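You operate a simulated robot arm through the tools that you are given. There is no shell and no other tool.

You run a simulated two-armed robot. Do the job below in one go: nothing can be reset, and whatever is moved stays where it is left.

Task
Switch the isolator off and unlink the grey battery, minus first, capping each post as it comes bare.
Fine: the posts still carry 12 V: black post cap on minus, red post cap on plus. Set down upright: black post cap, red post cap.

It is judged by the outcome, as a careful person would: the job done as asked, and still so three seconds after it is handed in. It fails if anything else is knocked over, pushed out of place, dropped, spilled or broken. Lids that push on must go on centred and level and be pressed home; caps that screw on are set level and turned clockwise until they are tight.

Robot
Two 7-joint arms with fingered hands on one trunk that stands fixed in place. Base frame: the origin is at the foot of the trunk, x ahead of it, y to its left, z up. Units: m, rad, N and s.
The left shoulder is at [0.09, 0.152, 1.032], the right one opposite. With the tool pointing down near the work surface each hand reaches from about 0.44 to 0.84 m from the base axis, measured 20 degrees to its own side. Payload 3.8 kg a hand.
The tool frame of a hand sits at the grasp point between the pads (the TCP): z along the fingers, y along the line on which they close. The tips reach 0.03 m beyond it. The gripper opens to 0.104 m; its body begins 0.035 m behind the TCP. The gripper is a hand of 5 fingers: y runs from the thumb to the fingers, the wrist lies at [-0.015, -0.104, -0.178] in the tool frame, and closing takes about 1.5 s.
Orientation is told as [roll, pitch, yaw] about the base's x, y, z axes, in that order, counted from this pose: with the fingers straight down and the wrist toward the robot, the tool's x, y and z point along [0, 1, 0], [1, 0, 0] and [0, 0, -1] of the base frame.

Tools
- The arms move only by the tool apply_moves. It takes "left_series", "right_series" or both (then of equal length, played together; a hand with none holds still); each is a list that holds one entry, the list of rows, each a list of 7 numbers: the turn, a rotation vector about the base's x, y, z in rad, then the shift along the base's x, y, z in m, then the finger opening in m, from 0 to 0.104. In form: [[[wx, wy, wz, tx, ty, tz, grip], ...]]. A call has 1 to 20 rows; each row shifts and turns the commanded pose from where the row before left it. Each row takes 0.2 s and may step no farther than 0.05 m and 0.15 rad from the row before; otherwise, or with a gripper value out of range, the whole call is refused. Where a pose cannot be reached the arm comes as near as it can. A force on the tool above 80 N (or 10 N above the force at the start of the call, whichever is more), or a blocked arm, ends the call early, and 0.2 s more pass. The fingers move at their own pace (about 0.072 m/s each) and stop on an object; they squeeze with about 22 N. The grip force told is the motor's: it shows also when the fingers shut on nothing. Time passes only in rows, and 0.2 s behind the last, so rows that do not move let the fingers close. The reply holds the time, the measured pose of the TCP, the force on the tool along the base axes, the opening and the grip force, in the units named above and with some noise, with the torque about the TCP (base axes, N m) and any sound that the robot's microphone picked up.
- Cameras (640 x 400 px; columns grow to the right, rows downward): "scene" is now at [0.1987, 0.0591, 1.1949]; the picture's right is [0.59, -0.79, -0.17], its down [-0.51, -0.20, -0.84] and it looks along [0.63, 0.59, -0.51] (base axes); focal length 262 px, centre (320, 200). "left" rides on the left gripper at [-0.08, -0.078, -0.141] in its tool frame; the picture's right is [-0.78, -0.30, 0.56], its down [0.53, -0.78, 0.33] and it looks along [0.33, 0.56, 0.76] (tool axes); focal length 247 px, centre (320, 200). "right" rides on the right gripper at [0.08, -0.078, -0.141] in its tool frame; the picture's right is [-0.78, 0.30, -0.56], its down [-0.54, -0.78, 0.33] and it looks along [-0.33, 0.56, 0.76] (tool axes); focal length 247 px, centre (320, 200). There is no depth. A picture from a camera that has moved, and an enlarged one, comes with that camera's place and axes in the base frame and with its lens. The place of the scene camera against the robot may be out by one fixed shift of up to 0.012 m in any direction.
- capture(camera): a new picture of that camera. The clock stands still meanwhile.
- raise_lower(by): moves the trunk up (or, below 0, down) by that many m; the arms and the scene camera ride with it, the base frame stays. It gives what a move gives, with no picture.
- grasp_type(shape, hand): the hand has 5 fingers and takes this shape, open, in about a second: jaw (thumb against the fingers, like two jaws); tri (thumb and two fingers); tip (a fingertip pinch); poke (one finger out to press); point (the index stretched); flat (the hand flat); cup (the hand cupped); fist (a fist). The gripper value then closes the fingers along that shape, each until it touches; the sizes above hold for jaw. It gives what a move gives, with no picture.
- turn_head(pan, tilt): turns the head with the scene camera to pan (to the left, within 1.396 rad either way) and tilt (down, from -0.506 to 1.204), counted from straight ahead of the robot (the tilt from the chest, where the trunk bows). It gives what a move gives.
- zoom(camera, box): a new picture of the part [left, top, right, bottom] of that camera's present view, enlarged. The clock stands still meanwhile.
- close_job(): hands the job in; it is judged then, once.

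Places have to be worked out from the pictures, the camera data and where the tool is seen. Open the grippers and draw the arms clear of the work before you hand the job in, unless the task says otherwise.

The tools are called after "Call:" as name(argument=value, ...) on one line, values as JSON. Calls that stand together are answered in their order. apply_moves: Moves the arms, as the interface text tells. Its arguments: {"type":"object","properties":{"left_series":{"type":"array","items":{"type":"array","items":{"type":"array","items":{"type":"number"}}}},"right_series":{"type":"array","items":{"type":"array","items":{"type":"array","items":{"type":"number"}}}}},"required":[]} The other tools are called the same way: raise_lower (by) moves the trunk up or down; grasp_type (shape, hand) gives the hand a shape; turn_head (pan, tilt) turns the head that bears the scene camera; capture (camera) takes a picture; zoom (camera, box) takes an enlarged picture of a part of a camera's view; close_job () hands the job in.

At the start:

```text
t: 0.0
left_position: [0.3301, 0.4387, 1.0295]
left_tcp_rot: [-0.001, 0.0, -0.001]
left_force: [-0.3, -0.1, -0.2]
left_moment: [0.01, 0.0, 0.01]
left_width: 0.1037
left_grip_force: 0.1
left_shape: jaw
right_position: [0.5836, 0.0651, 1.0167]
right_tcp_rot: [0.001, 0.0, -0.001]
right_force: [0.1, 0.2, 0.3]
right_moment: [-0.02, -0.01, 0.0]
right_width: 0.1039
right_grip_force: 0.0
right_shape: jaw
trunk travel left (down, up): [-0.125, 0.331]
head pan, tilt (commanded): [0.668, 0.321]
```

scene: 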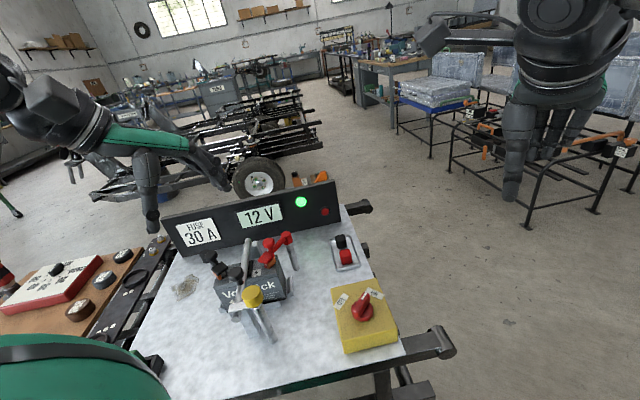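
right: 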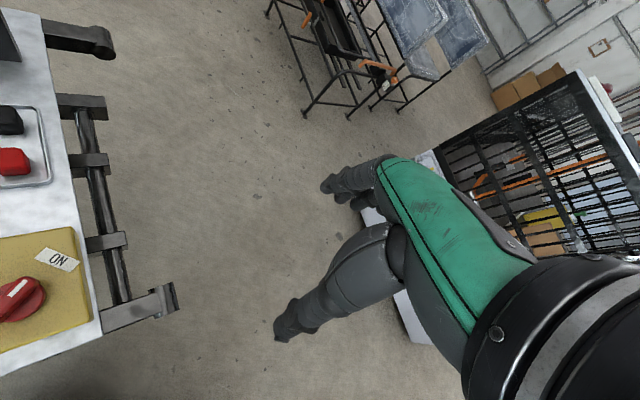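
left: 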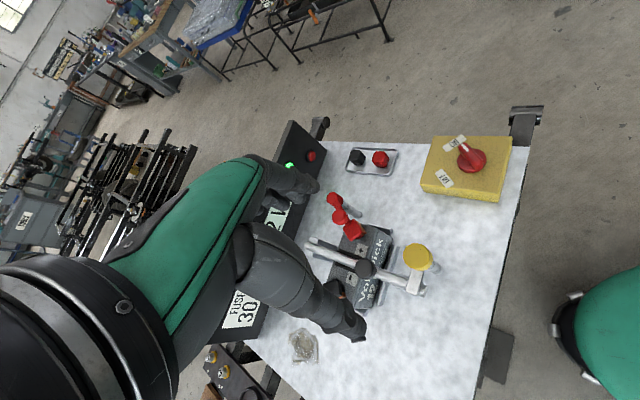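

The overview shows a bench with a grey battery, clamp, isolator switch on a yellow base, and two caps in a tray. I'll zoom in on the details first.

Call:
zoom(camera="scene", box=[180, 200, 340, 300])

Call:
zoom(camera="scene", box=[160, 220, 400, 370])

Call:
zoom(camera="left", box=[280, 170, 460, 320])

Call:
zoom(camera="left", box=[320, 110, 540, 230])

Call:
zoom(camera="scene", box=[310, 220, 410, 360])

```text
4.00 times, centred on (260, 250) of scene
camera zoom: at [0.1987, 0.0591, 1.1949], right [0.59, -0.79, -0.17], down [-0.51, -0.2, -0.84], along [0.63, 0.59, -0.51], focal length 1048 px, centre (560, 0)
```

zoom: 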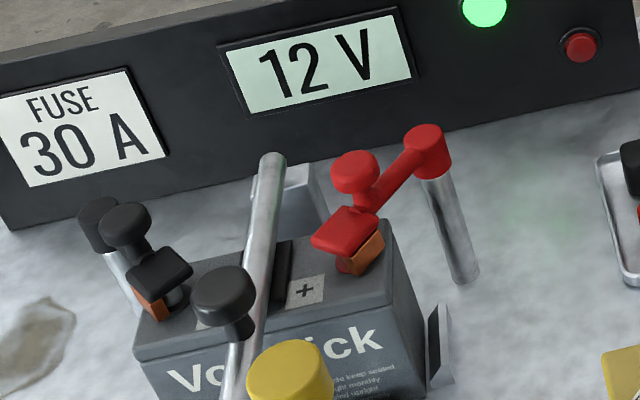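

```text
2.67 times, centred on (280, 295) of scene
camera zoom: at [0.1987, 0.0591, 1.1949], right [0.59, -0.79, -0.17], down [-0.51, -0.2, -0.84], along [0.63, 0.59, -0.51], focal length 699 px, centre (427, -53)
```

zoom: 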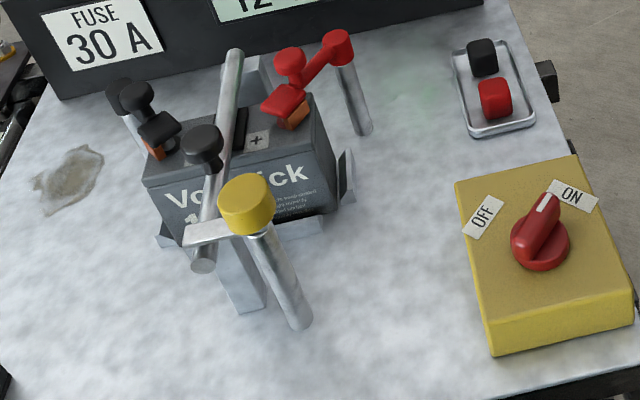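

```text
2.67 times, centred on (370, 245) of left
camera zoom: at [0.2522, 0.3588, 1.1706], right [-0.3, -0.78, -0.56], down [-0.78, 0.54, -0.33], along [0.56, 0.33, -0.76], focal length 659 px, centre (187, 80)
```

zoom: 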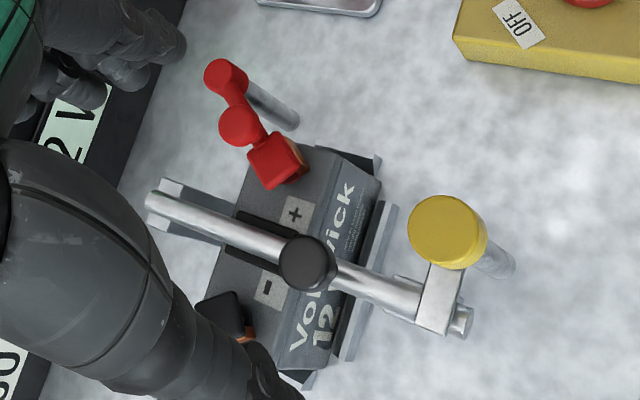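

```text
2.91 times, centred on (430, 170) of left
camera zoom: at [0.2522, 0.3588, 1.1706], right [-0.3, -0.78, -0.56], down [-0.78, 0.54, -0.33], along [0.56, 0.33, -0.76], focal length 718 px, centre (0, 287)
```

zoom: 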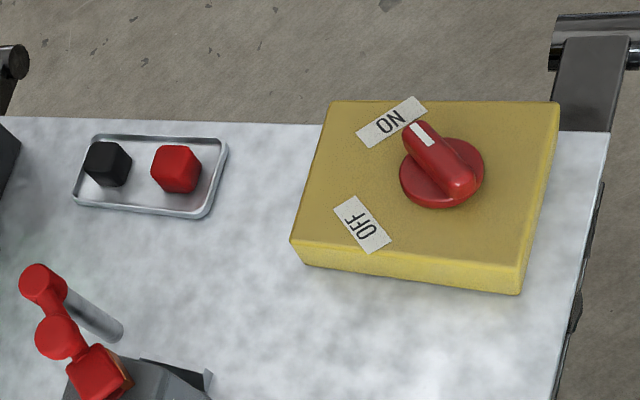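

```text
2.86 times, centred on (360, 290) of scene
camera zoom: at [0.1987, 0.0591, 1.1949], right [0.59, -0.79, -0.17], down [-0.51, -0.2, -0.84], along [0.63, 0.59, -0.51], focal length 749 px, centre (206, -57)
```

zoom: 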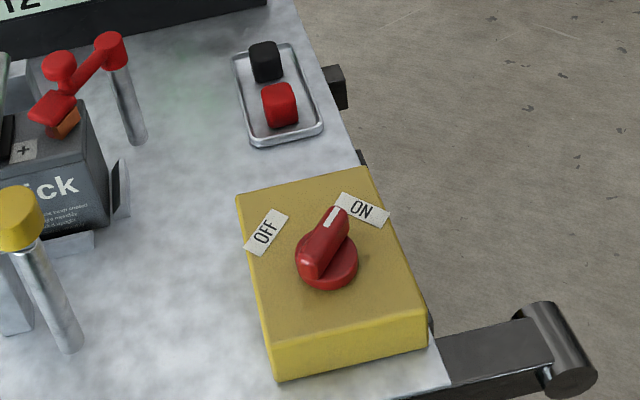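

Zooming further onto each link, since the enlarged pictures are sharp, to understand how the links attach.

Call:
zoom(camera="scene", box=[250, 225, 306, 260])

Call:
zoom(camera="scene", box=[195, 245, 251, 280])

Call:
zoom(camera="left", box=[318, 180, 382, 245])

Call:
zoom(camera="scene", box=[222, 265, 302, 345])

Call:
zoom(camera="scene", box=[320, 225, 380, 275])

```text
11.43 times, centred on (278, 242) of scene
camera zoom: at [0.1987, 0.0591, 1.1949], right [0.59, -0.79, -0.17], down [-0.51, -0.2, -0.84], along [0.63, 0.59, -0.51], focal length 2995 px, centre (800, -286)
```

zoom: 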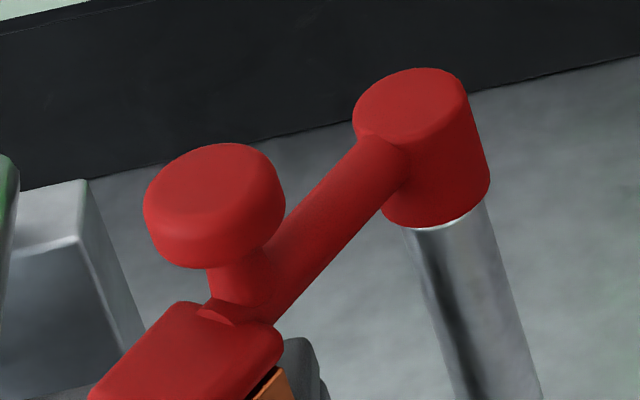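

```text
11.43 times, centred on (223, 262) of scene
camera zoom: at [0.1987, 0.0591, 1.1949], right [0.59, -0.79, -0.17], down [-0.51, -0.2, -0.84], along [0.63, 0.59, -0.51], focal length 2995 px, centre (1429, -514)
```

zoom: 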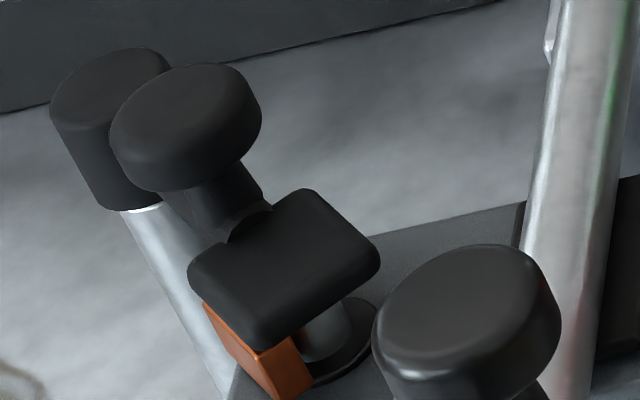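

```text
6.15 times, centred on (350, 212) of left
camera zoom: at [0.2522, 0.3588, 1.1706], right [-0.3, -0.78, -0.56], down [-0.78, 0.54, -0.33], along [0.56, 0.33, -0.76], focal length 1520 px, centre (135, 123)
```

zoom: 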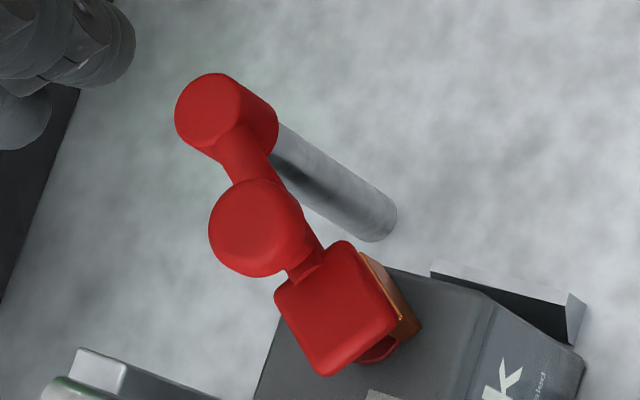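

```text
5.00 times, centred on (262, 305) of scene
camera zoom: at [0.1987, 0.0591, 1.1949], right [0.59, -0.79, -0.17], down [-0.51, -0.2, -0.84], along [0.63, 0.59, -0.51], focal length 1310 px, centre (610, -325)
```

zoom: 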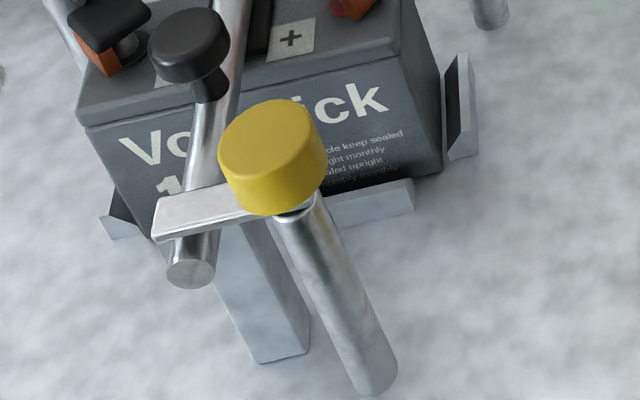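

```text
8.00 times, centred on (350, 250) of scene
camera zoom: at [0.1987, 0.0591, 1.1949], right [0.59, -0.79, -0.17], down [-0.51, -0.2, -0.84], along [0.63, 0.59, -0.51], focal length 2096 px, centre (80, -200)
```

zoom: 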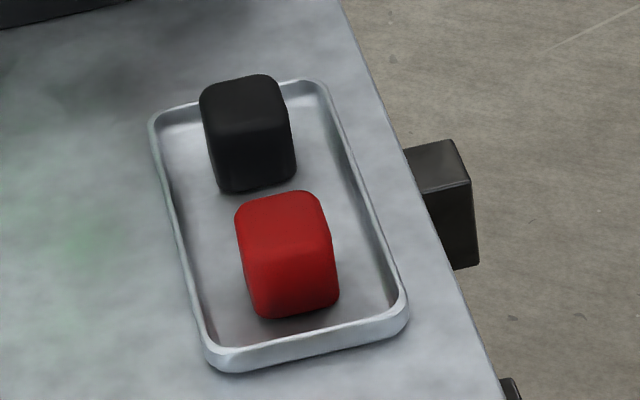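

The links appear to swing on vertical posts (copper contact is on the outer side of each terminal), and the bar/yellow latch is only the battery hold-down, which I'll leave alone. First job is the isolator at roughly (0.466, 0.258, 0.73); I bring the left hand above it, turned about -86° so the pads close across the pointer.

Call:
apply_moves(left_series=[[[0, 0, -0.15, 0.0136, -0.018, -0.009, 0.104], [0, 0, -0.15, 0.0136, -0.018, -0.009, 0.104], [0, 0, -0.15, 0.0136, -0.018, -0.009, 0.104], [0, 0, -0.15, 0.0136, -0.018, -0.009, 0.104], [0, 0, -0.15, 0.0136, -0.018, -0.009, 0.104], [0, 0, -0.15, 0.0136, -0.018, -0.009, 0.104], [0, 0, -0.15, 0.0136, -0.018, -0.009, 0.104], [0, 0, -0.15, 0.0136, -0.018, -0.009, 0.104], [0, 0, -0.15, 0.0136, -0.018, -0.009, 0.104], [0, 0, -0.15, 0.0136, -0.018, -0.009, 0.104], [0, 0, 0, 0, 0, 0, 0.104]]])

```text
t: 2.4
left_position: [0.4648, 0.2554, 0.9402]
left_tcp_rot: [-0.001, -0.003, -1.501]
left_force: [-1.2, -0.6, -0.3]
left_moment: [-0.02, -0.01, 0.0]
left_width: 0.104
left_grip_force: 0.0
left_shape: jaw
right_position: [0.5823, 0.0657, 1.0172]
right_tcp_rot: [0.0, 0.0, 0.001]
right_force: [-0.3, 0.4, 0.4]
right_moment: [0.01, -0.05, -0.02]
right_width: 0.1038
right_grip_force: 0.0
right_shape: jaw
trunk travel left (down, up): [-0.125, 0.331]
head pan, tilt (commanded): [0.668, 0.321]
```

The left hand reached (0.465, 0.255, 0.940) at yaw -1.5. I take pictures to check the hand against the isolator and get a clear view of the battery.

Call:
capture(camera="left")

Call:
capture(camera="scene")

Call:
capture(camera="right")

```text
taken
camera left: at [0.3797, 0.3285, 1.0805], right [-0.79, 0.24, -0.56], down [0.48, 0.81, -0.33], along [0.37, -0.53, -0.76], focal length 247 px, centre (320, 200)
```

left: 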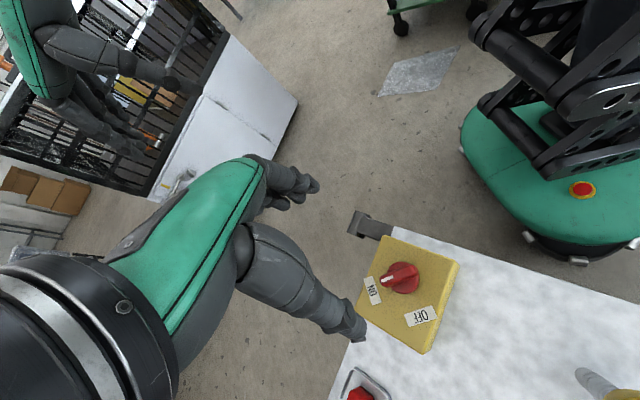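

```text
taken
camera scene: at [0.198, 0.0593, 1.195], right [0.59, -0.79, -0.17], down [-0.51, -0.2, -0.84], along [0.63, 0.59, -0.51], focal length 262 px, centre (320, 200)
```

scene: 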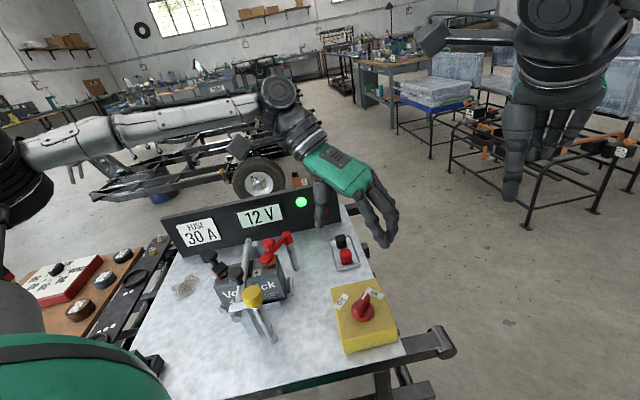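

```text
taken
camera right: at [0.5038, 0.1449, 1.158], right [0.3, -0.78, 0.56], down [-0.78, -0.54, -0.33], along [0.56, -0.33, -0.76], focal length 247 px, centre (320, 200)
```

right: 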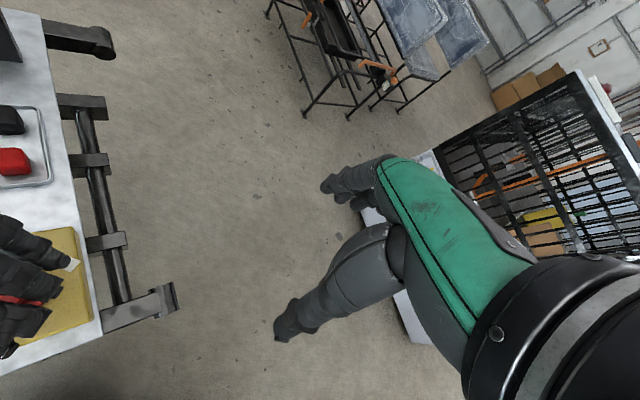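

The knob is seen at about (0.466, 0.26). I zoom in on it to get the pointer angle and height before descending.

Call:
zoom(camera="left", box=[340, 220, 480, 360])

Call:
zoom(camera="right", box=[0, 200, 120, 360])

Call:
zoom(camera="left", box=[220, 150, 400, 350])

Call:
zoom(camera="scene", box=[180, 210, 310, 310])

```text
2.86 times, centred on (410, 290) of left
camera zoom: at [0.3797, 0.3285, 1.0805], right [-0.79, 0.24, -0.56], down [0.48, 0.81, -0.33], along [0.37, -0.53, -0.76], focal length 706 px, centre (63, -57)
```

zoom: 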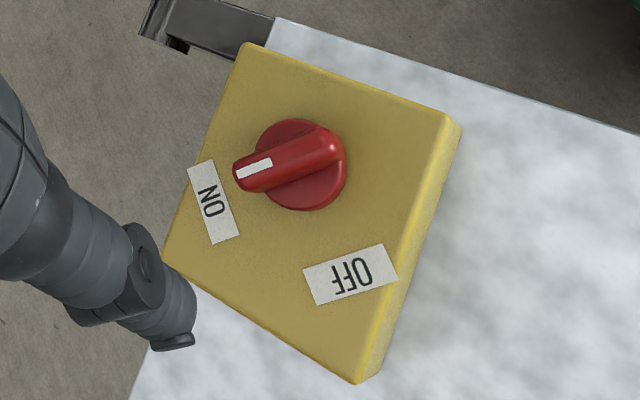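

```text
2.50 times, centred on (60, 280) of right
camera zoom: at [0.5038, 0.1449, 1.158], right [0.3, -0.78, 0.56], down [-0.78, -0.54, -0.33], along [0.56, -0.33, -0.76], focal length 617 px, centre (970, 0)
```

zoom: 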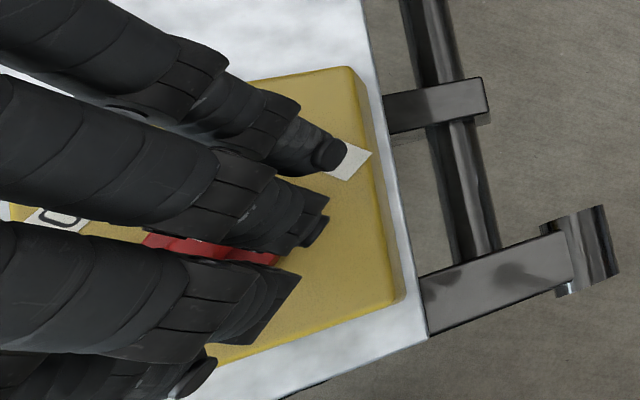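

```text
2.00 times, centred on (310, 250) of left
camera zoom: at [0.3797, 0.3285, 1.0805], right [-0.79, 0.24, -0.56], down [0.48, 0.81, -0.33], along [0.37, -0.53, -0.76], focal length 494 px, centre (340, 100)
```

zoom: 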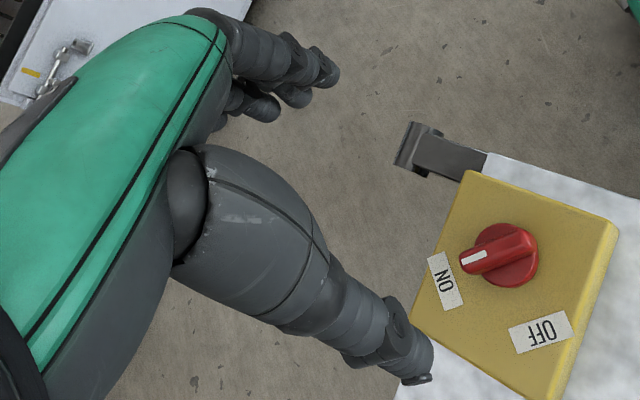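

```text
4.00 times, centred on (245, 260) of scene
camera zoom: at [0.198, 0.0593, 1.195], right [0.59, -0.79, -0.17], down [-0.51, -0.2, -0.84], along [0.63, 0.59, -0.51], focal length 1048 px, centre (620, -40)
```

zoom: 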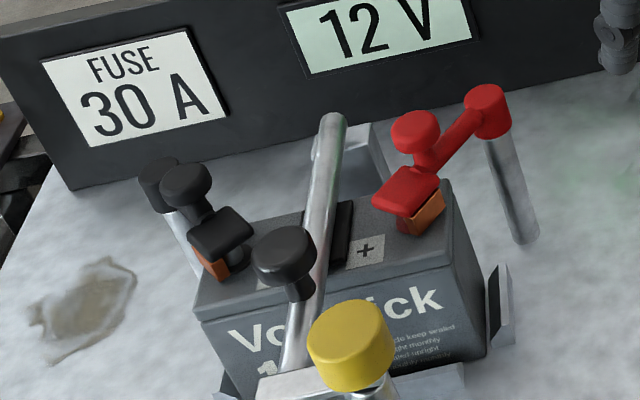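

Box top is at about z 0.707 and the knob axis near (0.468, 0.260). I descend over the knob with open fingers to z≈0.78, check, then go the rest.

Call:
apply_moves(left_series=[[[0, 0, -0.03, 0.002, 0.002, -0.04, 0.104], [0, 0, -0.03, 0.0015, 0.0025, -0.04, 0.104], [0, 0, 0, 0, 0, -0.04, 0.104], [0, 0, 0, 0, 0, -0.04, 0.104], [0, 0, 0, 0, 0, 0, 0.104]]])

Call:
capture(camera="left")

Call:
zoom(camera="scene", box=[290, 230, 450, 350])

Call:
zoom(camera="right", box=[0, 200, 120, 360])

```text
t: 3.6
left_position: [0.4701, 0.2631, 0.7781]
left_tcp_rot: [0.0, 0.001, -1.56]
left_force: [0.6, 0.3, -0.4]
left_moment: [0.03, 0.01, 0.0]
left_width: 0.1037
left_grip_force: 0.0
left_shape: jaw
right_position: [0.5833, 0.0659, 1.0165]
right_tcp_rot: [-0.001, 0.001, 0.001]
right_force: [0.0, 0.1, -0.2]
right_moment: [0.0, -0.01, 0.01]
right_width: 0.1038
right_grip_force: 0.0
right_shape: jaw
trunk travel left (down, up): [-0.125, 0.331]
head pan, tilt (commanded): [0.668, 0.321]
```

```text
taken
camera left: at [0.3895, 0.3413, 0.9192], right [-0.78, 0.29, -0.56], down [0.53, 0.78, -0.33], along [0.34, -0.55, -0.76], focal length 247 px, centre (320, 200)
```

left: 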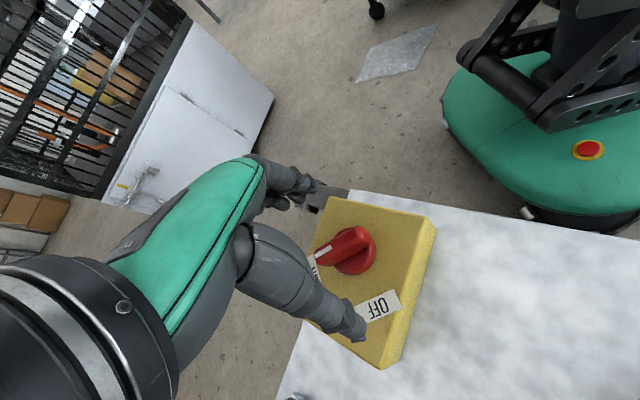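

```text
3.33 times, centred on (370, 290) of scene
camera zoom: at [0.1983, 0.0589, 1.195], right [0.59, -0.79, -0.17], down [-0.51, -0.2, -0.84], along [0.63, 0.59, -0.51], focal length 873 px, centre (153, -100)
```

zoom: 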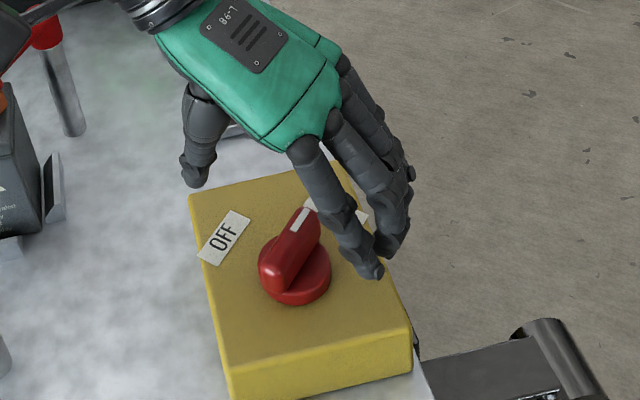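

```text
2.50 times, centred on (60, 280) of right
camera zoom: at [0.5042, 0.1445, 1.1579], right [0.3, -0.78, 0.56], down [-0.78, -0.54, -0.33], along [0.56, -0.33, -0.76], focal length 617 px, centre (970, 0)
```

zoom: 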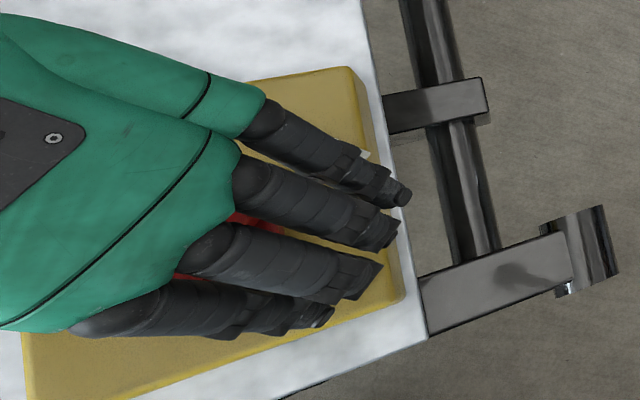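

The knob lies under the TCP within a few millimetres. I lower to z≈0.747 and close the fingers on the pointer.

Call:
apply_moves(left_series=[[[0, 0, 0, -0.001, -0.001, -0.016, 0.104], [0, 0, 0, 0, 0, -0.015, 0.104], [0, 0, 0, 0, 0, 0, 0.06], [0, 0, 0, 0, 0, 0, 0.03], [0, 0, 0, 0, 0, 0, 0.0], [0, 0, 0, 0, 0, 0, 0.0], [0, 0, 0, 0, 0, 0, 0.0], [0, 0, 0, 0, 0, 0, 0.0], [0, 0, 0, 0, 0, 0, 0.0]]])

Call:
capture(camera="left")

Call:
zoom(camera="scene", box=[290, 230, 450, 350])

```text
t: 5.6
left_position: [0.4697, 0.2648, 0.7479]
left_tcp_rot: [0.0, 0.001, -1.56]
left_force: [0.9, 1.2, 1.4]
left_moment: [-0.01, 0.0, -0.06]
left_width: 0.0162
left_grip_force: 21.9
left_shape: jaw
right_position: [0.5837, 0.0659, 1.0166]
right_tcp_rot: [0.0, 0.0, 0.0]
right_force: [0.1, 0.1, -0.5]
right_moment: [0.0, -0.01, -0.02]
right_width: 0.1037
right_grip_force: 0.0
right_shape: jaw
trunk travel left (down, up): [-0.125, 0.331]
head pan, tilt (commanded): [0.668, 0.321]
```

```text
taken
camera left: at [0.3879, 0.3414, 0.8884], right [-0.78, 0.29, -0.56], down [0.53, 0.78, -0.33], along [0.34, -0.55, -0.76], focal length 247 px, centre (320, 200)
```

left: 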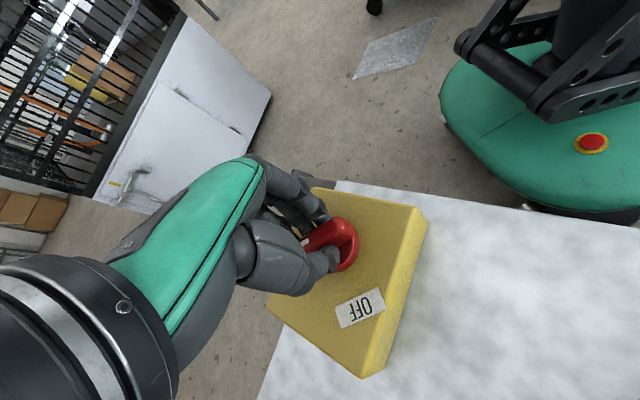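

```text
3.33 times, centred on (370, 290) of scene
camera zoom: at [0.1987, 0.0593, 1.1949], right [0.59, -0.79, -0.17], down [-0.51, -0.2, -0.84], along [0.63, 0.59, -0.51], focal length 873 px, centre (153, -100)
```

zoom: 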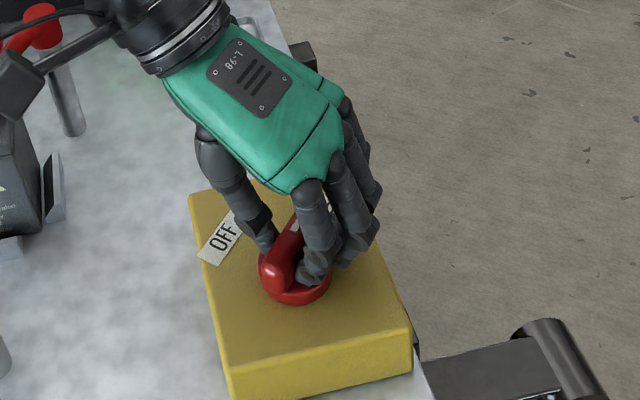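

The pointer is gripped (16 mm wide). I turn it counter-clockwise toward OFF in steps, watching torque.

Call:
apply_moves(left_series=[[[0, 0, 0.14, -0.0005, 0.0004, 0, 0.0], [0, 0, 0.14, -0.0005, 0.0004, 0, 0.0], [0, 0, 0.14, -0.0006, 0.0002, 0, 0.0], [0, 0, 0.14, -0.0007, 0.0, 0, 0.0], [0, 0, 0.14, -0.0007, 0.0, 0, 0.0]]])

Call:
zoom(camera="scene", box=[270, 180, 450, 350])

Call:
capture(camera="left")

```text
t: 6.8
left_position: [0.4656, 0.2618, 0.7483]
left_tcp_rot: [-0.003, -0.001, -0.861]
left_force: [-0.3, -3.9, -8.3]
left_moment: [-0.13, 0.01, 0.02]
left_width: 0.0153
left_grip_force: 21.9
left_shape: jaw
right_position: [0.584, 0.0655, 1.0163]
right_tcp_rot: [0.0, 0.003, -0.001]
right_force: [0.3, 0.1, -0.2]
right_moment: [-0.01, -0.03, -0.01]
right_width: 0.1038
right_grip_force: 0.1
right_shape: jaw
trunk travel left (down, up): [-0.125, 0.331]
head pan, tilt (commanded): [0.668, 0.321]
```

```text
2.35 times, centred on (360, 265) of scene
camera zoom: at [0.1995, 0.059, 1.1946], right [0.59, -0.79, -0.18], down [-0.51, -0.2, -0.84], along [0.62, 0.59, -0.51], focal length 616 px, centre (226, 47)
```

zoom: 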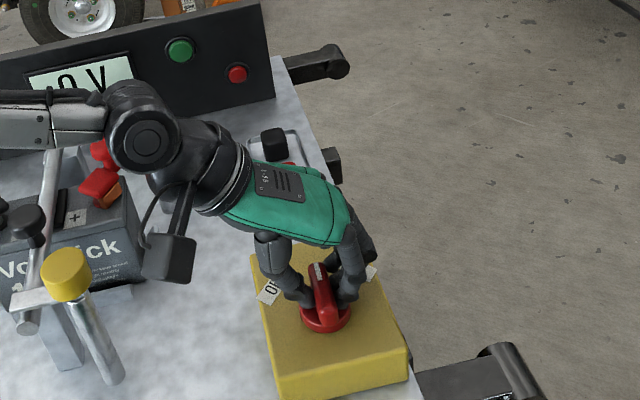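

```text
taken
camera left: at [0.3545, 0.2701, 0.8893], right [-0.78, -0.28, -0.56], down [-0.1, 0.94, -0.33], along [0.61, -0.2, -0.76], focal length 247 px, centre (320, 200)
```

left: 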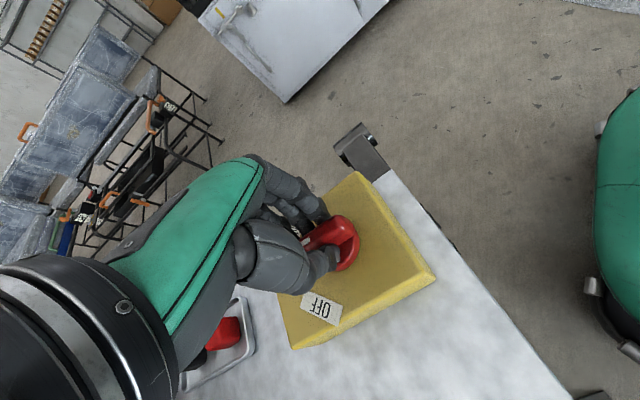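

The light has gone off and the display reads 0 V already at the half turn; I continue turning until the pointer is at OFF.

Call:
apply_moves(left_series=[[[0, 0, 0.14, -0.0007, -0.0002, 0, 0.0], [0, 0, 0.14, -0.0007, -0.0002, 0, 0.0], [0, 0, 0.14, -0.0005, -0.0003, 0, 0.0], [0, 0, 0.14, -0.0005, -0.0003, 0, 0.0], [0, 0, 0.14, -0.0005, -0.0003, 0, 0.0]]])

Call:
zoom(camera="scene", box=[270, 180, 450, 350])

Call:
capture(camera="left")

```text
t: 8.0
left_position: [0.4635, 0.2599, 0.7492]
left_tcp_rot: [-0.001, 0.0, -0.16]
left_force: [0.4, -8.5, -9.9]
left_moment: [-0.13, 0.0, -0.08]
left_width: 0.0147
left_grip_force: 22.2
left_shape: jaw
right_position: [0.5852, 0.064, 1.016]
right_tcp_rot: [0.001, 0.002, -0.001]
right_force: [-0.1, 0.6, 0.4]
right_moment: [0.02, 0.0, -0.03]
right_width: 0.1037
right_grip_force: 0.0
right_shape: jaw
trunk travel left (down, up): [-0.125, 0.331]
head pan, tilt (commanded): [0.668, 0.321]
```

```text
2.35 times, centred on (360, 265) of scene
camera zoom: at [0.1998, 0.0582, 1.1947], right [0.59, -0.79, -0.18], down [-0.51, -0.2, -0.84], along [0.62, 0.59, -0.51], focal length 616 px, centre (226, 47)
```

zoom: 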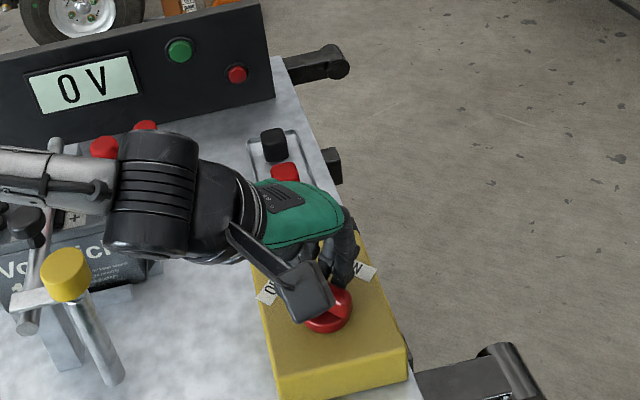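

```text
taken
camera left: at [0.3746, 0.1951, 0.8898], right [-0.42, -0.72, -0.56], down [-0.68, 0.65, -0.33], along [0.6, 0.24, -0.76], focal length 247 px, centre (320, 200)
```

left: 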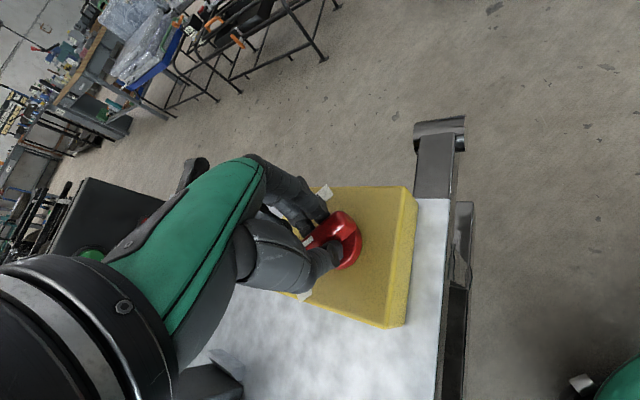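

The display reads 0 V. I nudge a little further to feel for the end stop.

Call:
apply_moves(left_series=[[[0, 0, 0.08, -0.0002, -0.0001, 0, 0.0], [0, 0, 0.05, 0, 0, 0, 0.0], [0, 0, 0, 0, 0, 0, 0.0]]])

Call:
zoom(camera="left", box=[240, 160, 420, 340])

```text
t: 8.8
left_position: [0.4628, 0.2595, 0.7495]
left_tcp_rot: [-0.002, 0.0, -0.031]
left_force: [1.7, -10.7, -4.2]
left_moment: [-0.22, -0.08, -0.18]
left_width: 0.0151
left_grip_force: 22.1
left_shape: jaw
right_position: [0.5844, 0.0637, 1.0167]
right_tcp_rot: [0.0, 0.002, 0.0]
right_force: [1.1, 0.1, 0.8]
right_moment: [0.01, 0.03, 0.01]
right_width: 0.1038
right_grip_force: 0.0
right_shape: jaw
trunk travel left (down, up): [-0.125, 0.331]
head pan, tilt (commanded): [0.668, 0.321]
```

```text
2.22 times, centred on (330, 250) of left
camera zoom: at [0.3833, 0.1832, 0.8895], right [-0.32, -0.77, -0.56], down [-0.76, 0.56, -0.33], along [0.57, 0.32, -0.76], focal length 549 px, centre (298, 89)
```

zoom: 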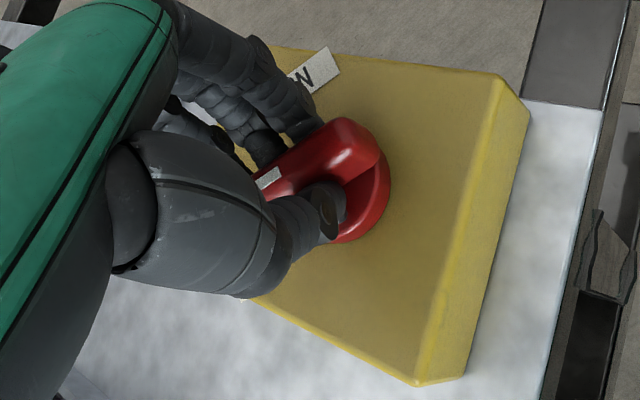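

Resistance now rises (-0.18 N m), consistent with the OFF stop. I open the fingers and lift straight up.

Call:
apply_moves(left_series=[[[0, 0, -0.02, 0, 0, 0, 0.05], [0, 0, 0, 0, 0, 0, 0.104], [0, 0, 0, 0, 0, 0, 0.104], [0, 0, 0, 0, 0, 0, 0.104], [0, 0, 0, 0, 0, 0, 0.104], [0, 0, 0, 0, 0, 0.04, 0.104], [0, 0, 0, 0, 0, 0.05, 0.104], [0, 0, 0, 0, 0, 0.05, 0.104], [0, 0, 0, 0, 0, 0.05, 0.104], [0, 0, 0, 0, 0, 0.03, 0.104]]])

Call:
capture(camera="left")

Call:
zoom(camera="scene", box=[300, 230, 420, 350])

```text
t: 11.0
left_position: [0.4624, 0.2598, 0.9712]
left_tcp_rot: [0.0, 0.001, -0.052]
left_force: [0.1, -1.3, 0.3]
left_moment: [-0.01, -0.03, 0.02]
left_width: 0.1036
left_grip_force: 0.0
left_shape: jaw
right_position: [0.5832, 0.0656, 1.0175]
right_tcp_rot: [-0.002, 0.001, 0.001]
right_force: [0.3, 0.8, 0.2]
right_moment: [0.02, 0.0, 0.01]
right_width: 0.1038
right_grip_force: 0.1
right_shape: jaw
trunk travel left (down, up): [-0.125, 0.331]
head pan, tilt (commanded): [0.668, 0.321]
```

```text
taken
camera left: at [0.3805, 0.185, 1.1116], right [-0.34, -0.76, -0.56], down [-0.75, 0.57, -0.33], along [0.57, 0.31, -0.76], focal length 247 px, centre (320, 200)
```

left: 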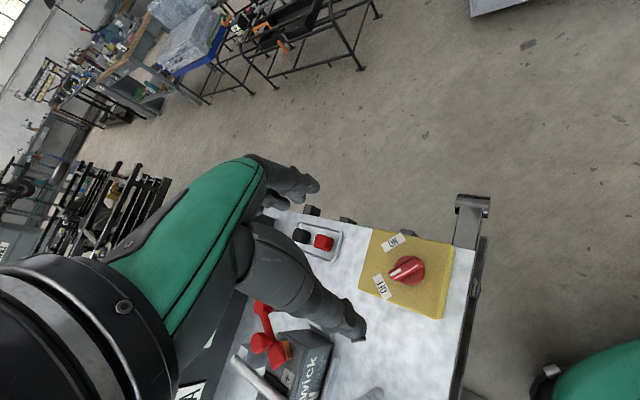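

```text
3.33 times, centred on (360, 290) of scene
camera zoom: at [0.1985, 0.0588, 1.1949], right [0.59, -0.79, -0.17], down [-0.51, -0.2, -0.84], along [0.63, 0.59, -0.51], focal length 873 px, centre (187, -100)
```

zoom: 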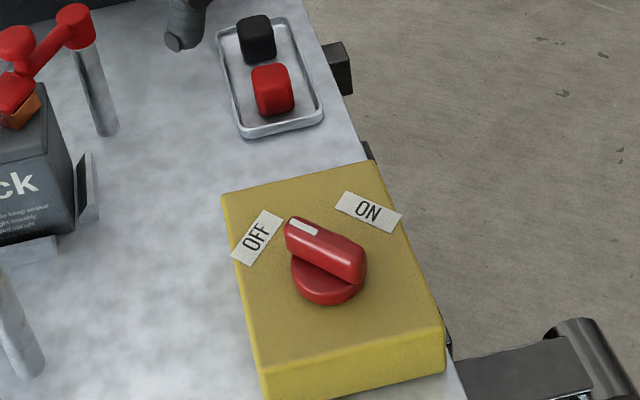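

The pointer is at OFF (about 85°) and the meter reads 0 V. Next I move the left hand high over to the far left to look down on the minus link.

Call:
apply_moves(left_series=[[[0, 0, 0.01, -0.0122, 0.0376, 0.001, 0.104], [0, 0, 0.01, -0.0122, 0.0376, 0.001, 0.104], [0, 0, 0.01, -0.0122, 0.0376, 0.001, 0.104], [0, 0, 0.01, -0.0122, 0.0376, 0.001, 0.104], [0, 0, 0.01, -0.0122, 0.0376, 0.001, 0.104], [0, 0, 0, -0.0122, 0.0376, 0.001, 0.104], [0, 0, 0, -0.0122, 0.0376, 0.001, 0.104], [0, 0, 0, -0.0122, 0.0376, 0.001, 0.104], [0, 0, 0, -0.0122, 0.0376, 0.001, 0.104], [0, 0, 0, -0.0122, 0.0376, 0.001, 0.104], [0, 0, 0, 0, 0, 0, 0.104]]])

Call:
capture(camera="left")

Call:
capture(camera="scene")

```text
t: 13.4
left_position: [0.3399, 0.6373, 0.978]
left_tcp_rot: [-0.001, -0.001, -0.003]
left_force: [-0.1, -0.4, -0.5]
left_moment: [0.0, 0.0, -0.01]
left_width: 0.1038
left_grip_force: 0.1
left_shape: jaw
right_position: [0.5842, 0.0641, 1.0172]
right_tcp_rot: [0.001, -0.001, -0.002]
right_force: [0.3, -0.5, -0.9]
right_moment: [0.02, 0.01, -0.02]
right_width: 0.1037
right_grip_force: 0.0
right_shape: jaw
trunk travel left (down, up): [-0.125, 0.331]
head pan, tilt (commanded): [0.668, 0.321]
```

```text
taken
camera left: at [0.2624, 0.5579, 1.1178], right [-0.3, -0.78, -0.56], down [-0.78, 0.54, -0.33], along [0.56, 0.33, -0.76], focal length 247 px, centre (320, 200)
```

left: 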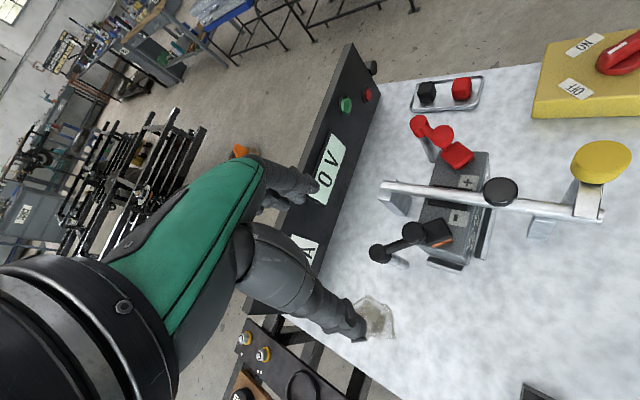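

```text
taken
camera scene: at [0.1989, 0.0588, 1.1948], right [0.59, -0.79, -0.18], down [-0.51, -0.2, -0.84], along [0.63, 0.59, -0.51], focal length 262 px, centre (320, 200)
```

scene: 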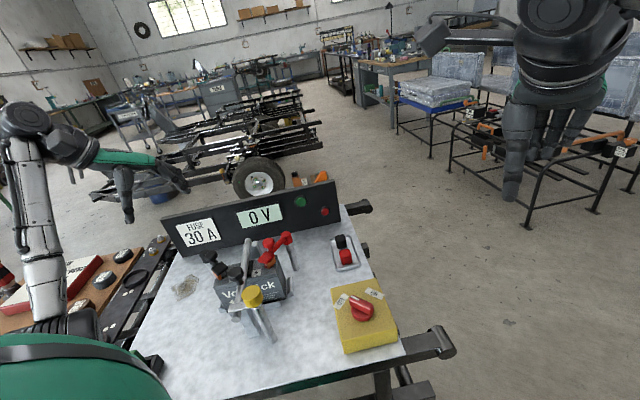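

Good top-ish view of the battery. I zoom onto both links and the surroundings to triangulate positions.

Call:
zoom(camera="left", box=[360, 205, 480, 280])

Call:
zoom(camera="left", box=[390, 100, 510, 175])

Call:
zoom(camera="scene", box=[190, 235, 270, 285])

```text
5.33 times, centred on (420, 242) of left
camera zoom: at [0.2624, 0.5579, 1.1178], right [-0.3, -0.78, -0.56], down [-0.78, 0.54, -0.33], along [0.56, 0.33, -0.76], focal length 1317 px, centre (-213, -27)
```

zoom: 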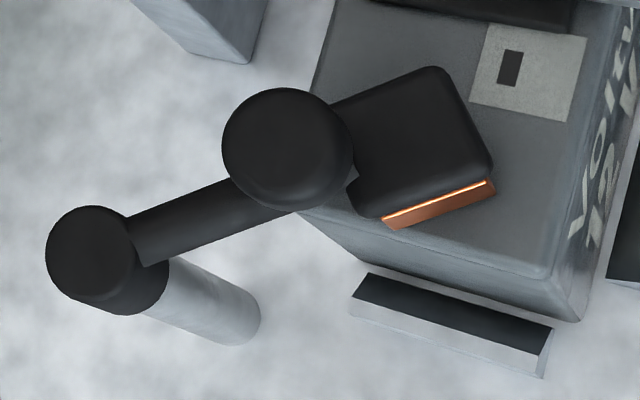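

```text
5.33 times, centred on (450, 138) of left
camera zoom: at [0.2624, 0.5579, 1.1178], right [-0.3, -0.78, -0.56], down [-0.78, 0.54, -0.33], along [0.56, 0.33, -0.76], focal length 1317 px, centre (-373, 533)
```

zoom: 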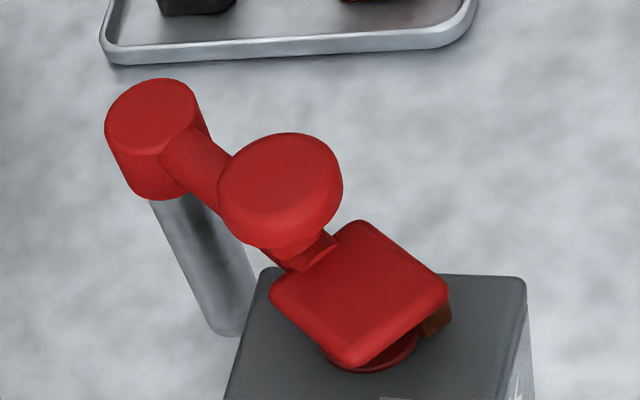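

```text
8.00 times, centred on (230, 260) of scene
camera zoom: at [0.1989, 0.0588, 1.1948], right [0.59, -0.79, -0.18], down [-0.51, -0.2, -0.84], along [0.63, 0.59, -0.51], focal length 2096 px, centre (1040, -280)
```

zoom: 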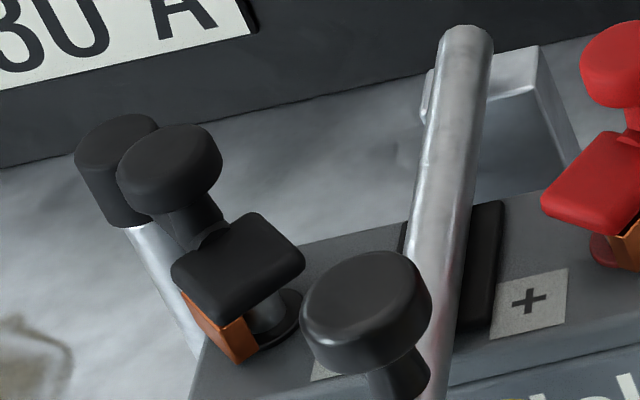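

Triangulated: minus post top ≈(0.375,0.650,0.785), minus knob ≈(0.368,0.590,0.805), plus post ≈(0.523,0.500,0.785), plus knob ≈(0.465,0.493,0.805). The bar is close by, so a slimmer grip is better; I try the "tri" shape in free air to see it.

Call:
grasp_type(hand="left", shape="tri")

Call:
zoom(camera="left", box=[220, 130, 400, 350])

Call:
zoom(camera="scene", box=[40, 120, 220, 240])

```text
t: 14.3
left_position: [0.3398, 0.6362, 0.976]
left_tcp_rot: [0.002, 0.001, -0.001]
left_force: [0.7, 0.0, -0.3]
left_moment: [-0.01, 0.01, -0.01]
left_width: 0.1037
left_grip_force: 0.2
left_shape: tri
right_position: [0.5823, 0.065, 1.016]
right_tcp_rot: [0.0, 0.0, 0.0]
right_force: [0.8, -0.9, -0.1]
right_moment: [0.01, -0.01, -0.03]
right_width: 0.104
right_grip_force: 0.0
right_shape: jaw
trunk travel left (down, up): [-0.125, 0.331]
head pan, tilt (commanded): [0.668, 0.321]
```

```text
1.82 times, centred on (310, 240) of left
camera zoom: at [0.2625, 0.5578, 1.1177], right [-0.3, -0.78, -0.56], down [-0.78, 0.54, -0.33], along [0.56, 0.33, -0.76], focal length 449 px, centre (338, 127)
```

zoom: 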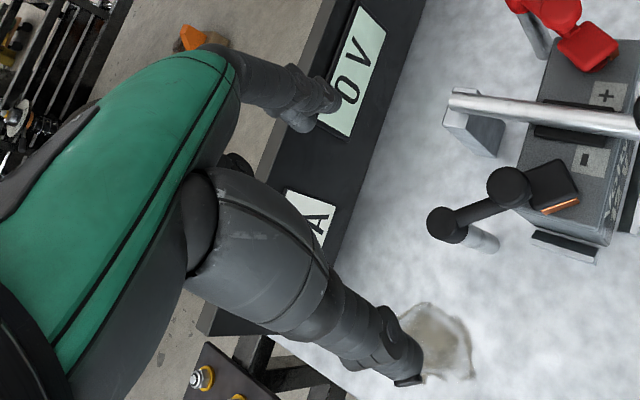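

```text
3.33 times, centred on (130, 180) of scene
camera zoom: at [0.1987, 0.0592, 1.1949], right [0.59, -0.79, -0.17], down [-0.51, -0.2, -0.84], along [0.63, 0.59, -0.51], focal length 873 px, centre (953, 267)
```

zoom: 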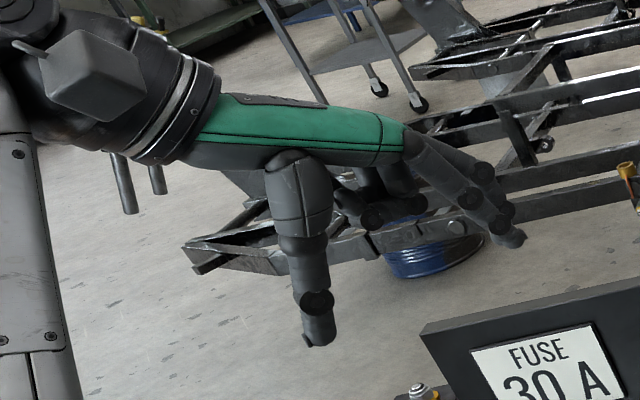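

In "tri" the ring and little finger curl away. I close it to about 30 mm in free air to see where the pinch point lies.

Call:
apply_moves(left_series=[[[0, 0, 0, 0, 0, 0, 0.06], [0, 0, 0, 0, 0, 0, 0.03], [0, 0, 0, 0, 0, 0, 0.03], [0, 0, 0, 0, 0, 0, 0.03], [0, 0, 0, 0, 0, 0, 0.03], [0, 0, 0, 0, 0, 0, 0.03]]])

Call:
zoom(camera="left", box=[220, 130, 400, 350])

Call:
zoom(camera="scene", box=[40, 120, 220, 240])

```text
t: 15.7
left_position: [0.341, 0.6368, 0.9774]
left_tcp_rot: [0.0, 0.0, -0.001]
left_force: [0.3, 0.1, 0.0]
left_moment: [-0.01, 0.03, 0.02]
left_width: 0.0301
left_grip_force: 0.1
left_shape: tri
right_position: [0.5832, 0.0654, 1.0165]
right_tcp_rot: [0.0, 0.001, 0.001]
right_force: [0.6, 0.0, -0.1]
right_moment: [0.0, 0.02, 0.02]
right_width: 0.1034
right_grip_force: 0.0
right_shape: jaw
trunk travel left (down, up): [-0.125, 0.331]
head pan, tilt (commanded): [0.668, 0.321]
```

```text
1.82 times, centred on (310, 240) of left
camera zoom: at [0.2625, 0.5578, 1.1177], right [-0.3, -0.78, -0.56], down [-0.78, 0.54, -0.33], along [0.56, 0.33, -0.76], focal length 449 px, centre (338, 127)
```

zoom: 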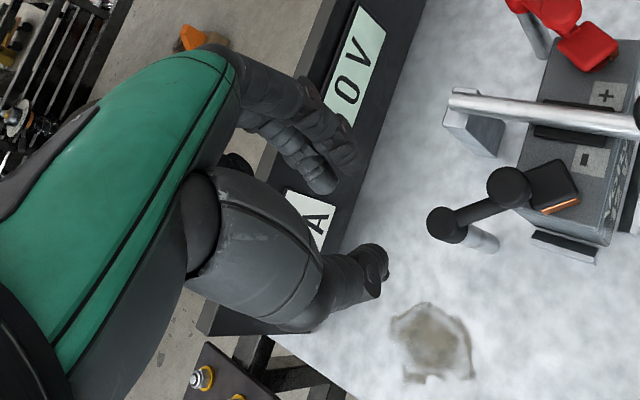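

```text
3.33 times, centred on (130, 180) of scene
camera zoom: at [0.1987, 0.0592, 1.1949], right [0.59, -0.79, -0.17], down [-0.51, -0.2, -0.84], along [0.63, 0.59, -0.51], focal length 873 px, centre (953, 267)
```

zoom: 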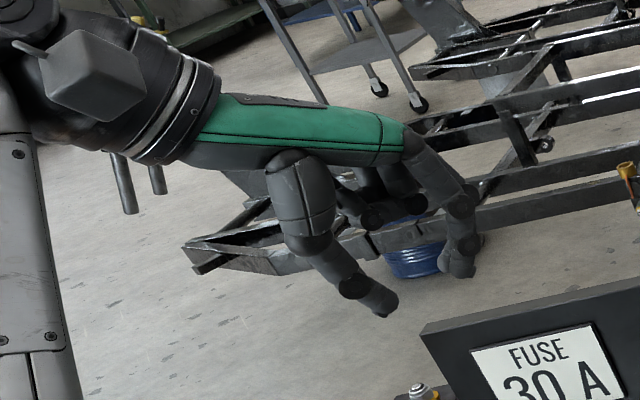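

The pinch centre in "tri" matches the TCP axis with tips ~30 mm beyond. I open to 70 mm and move above the minus-link knob (0.368, 0.590) at z 0.87 to check alignment.

Call:
apply_moves(left_series=[[[0, 0, 0, 0.009, -0.0155, 0, 0.07], [0, 0, 0, 0.009, -0.0155, 0, 0.07], [0, 0, 0, 0.009, -0.0155, -0.03, 0.07], [0, 0, 0, 0, 0, -0.04, 0.07], [0, 0, 0, 0, 0, -0.037, 0.07], [0, 0, 0, 0, 0, 0, 0.07]]])

Call:
capture(camera="left")

Call:
zoom(camera="scene", box=[160, 200, 300, 300])

```text
t: 17.1
left_position: [0.3698, 0.5903, 0.8726]
left_tcp_rot: [-0.001, 0.0, 0.0]
left_force: [-0.1, 0.4, 0.7]
left_moment: [0.02, -0.02, 0.01]
left_width: 0.0696
left_grip_force: 0.0
left_shape: tri
right_position: [0.5829, 0.065, 1.0163]
right_tcp_rot: [0.0, 0.0, 0.0]
right_force: [-0.4, 0.5, 0.2]
right_moment: [0.01, 0.01, -0.01]
right_width: 0.1037
right_grip_force: 0.0
right_shape: jaw
trunk travel left (down, up): [-0.125, 0.331]
head pan, tilt (commanded): [0.668, 0.321]
```

```text
taken
camera left: at [0.2912, 0.5121, 1.0127], right [-0.3, -0.78, -0.56], down [-0.78, 0.54, -0.33], along [0.56, 0.33, -0.76], focal length 247 px, centre (320, 200)
```

left: 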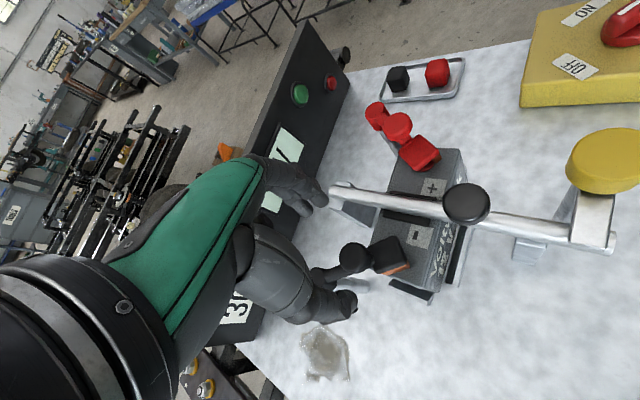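

```text
4.00 times, centred on (230, 250) of scene
camera zoom: at [0.1987, 0.059, 1.1949], right [0.59, -0.79, -0.17], down [-0.51, -0.2, -0.84], along [0.63, 0.59, -0.51], focal length 1048 px, centre (680, 0)
```

zoom: 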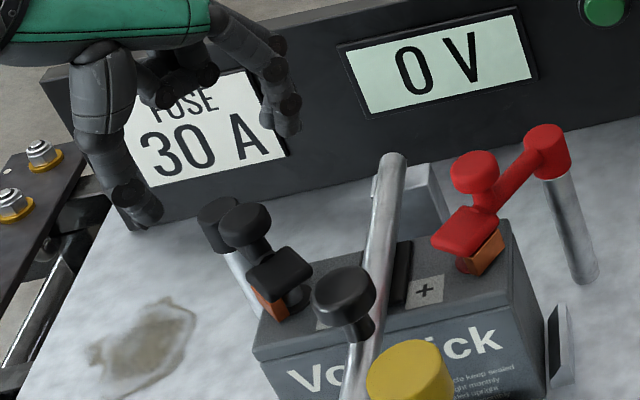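

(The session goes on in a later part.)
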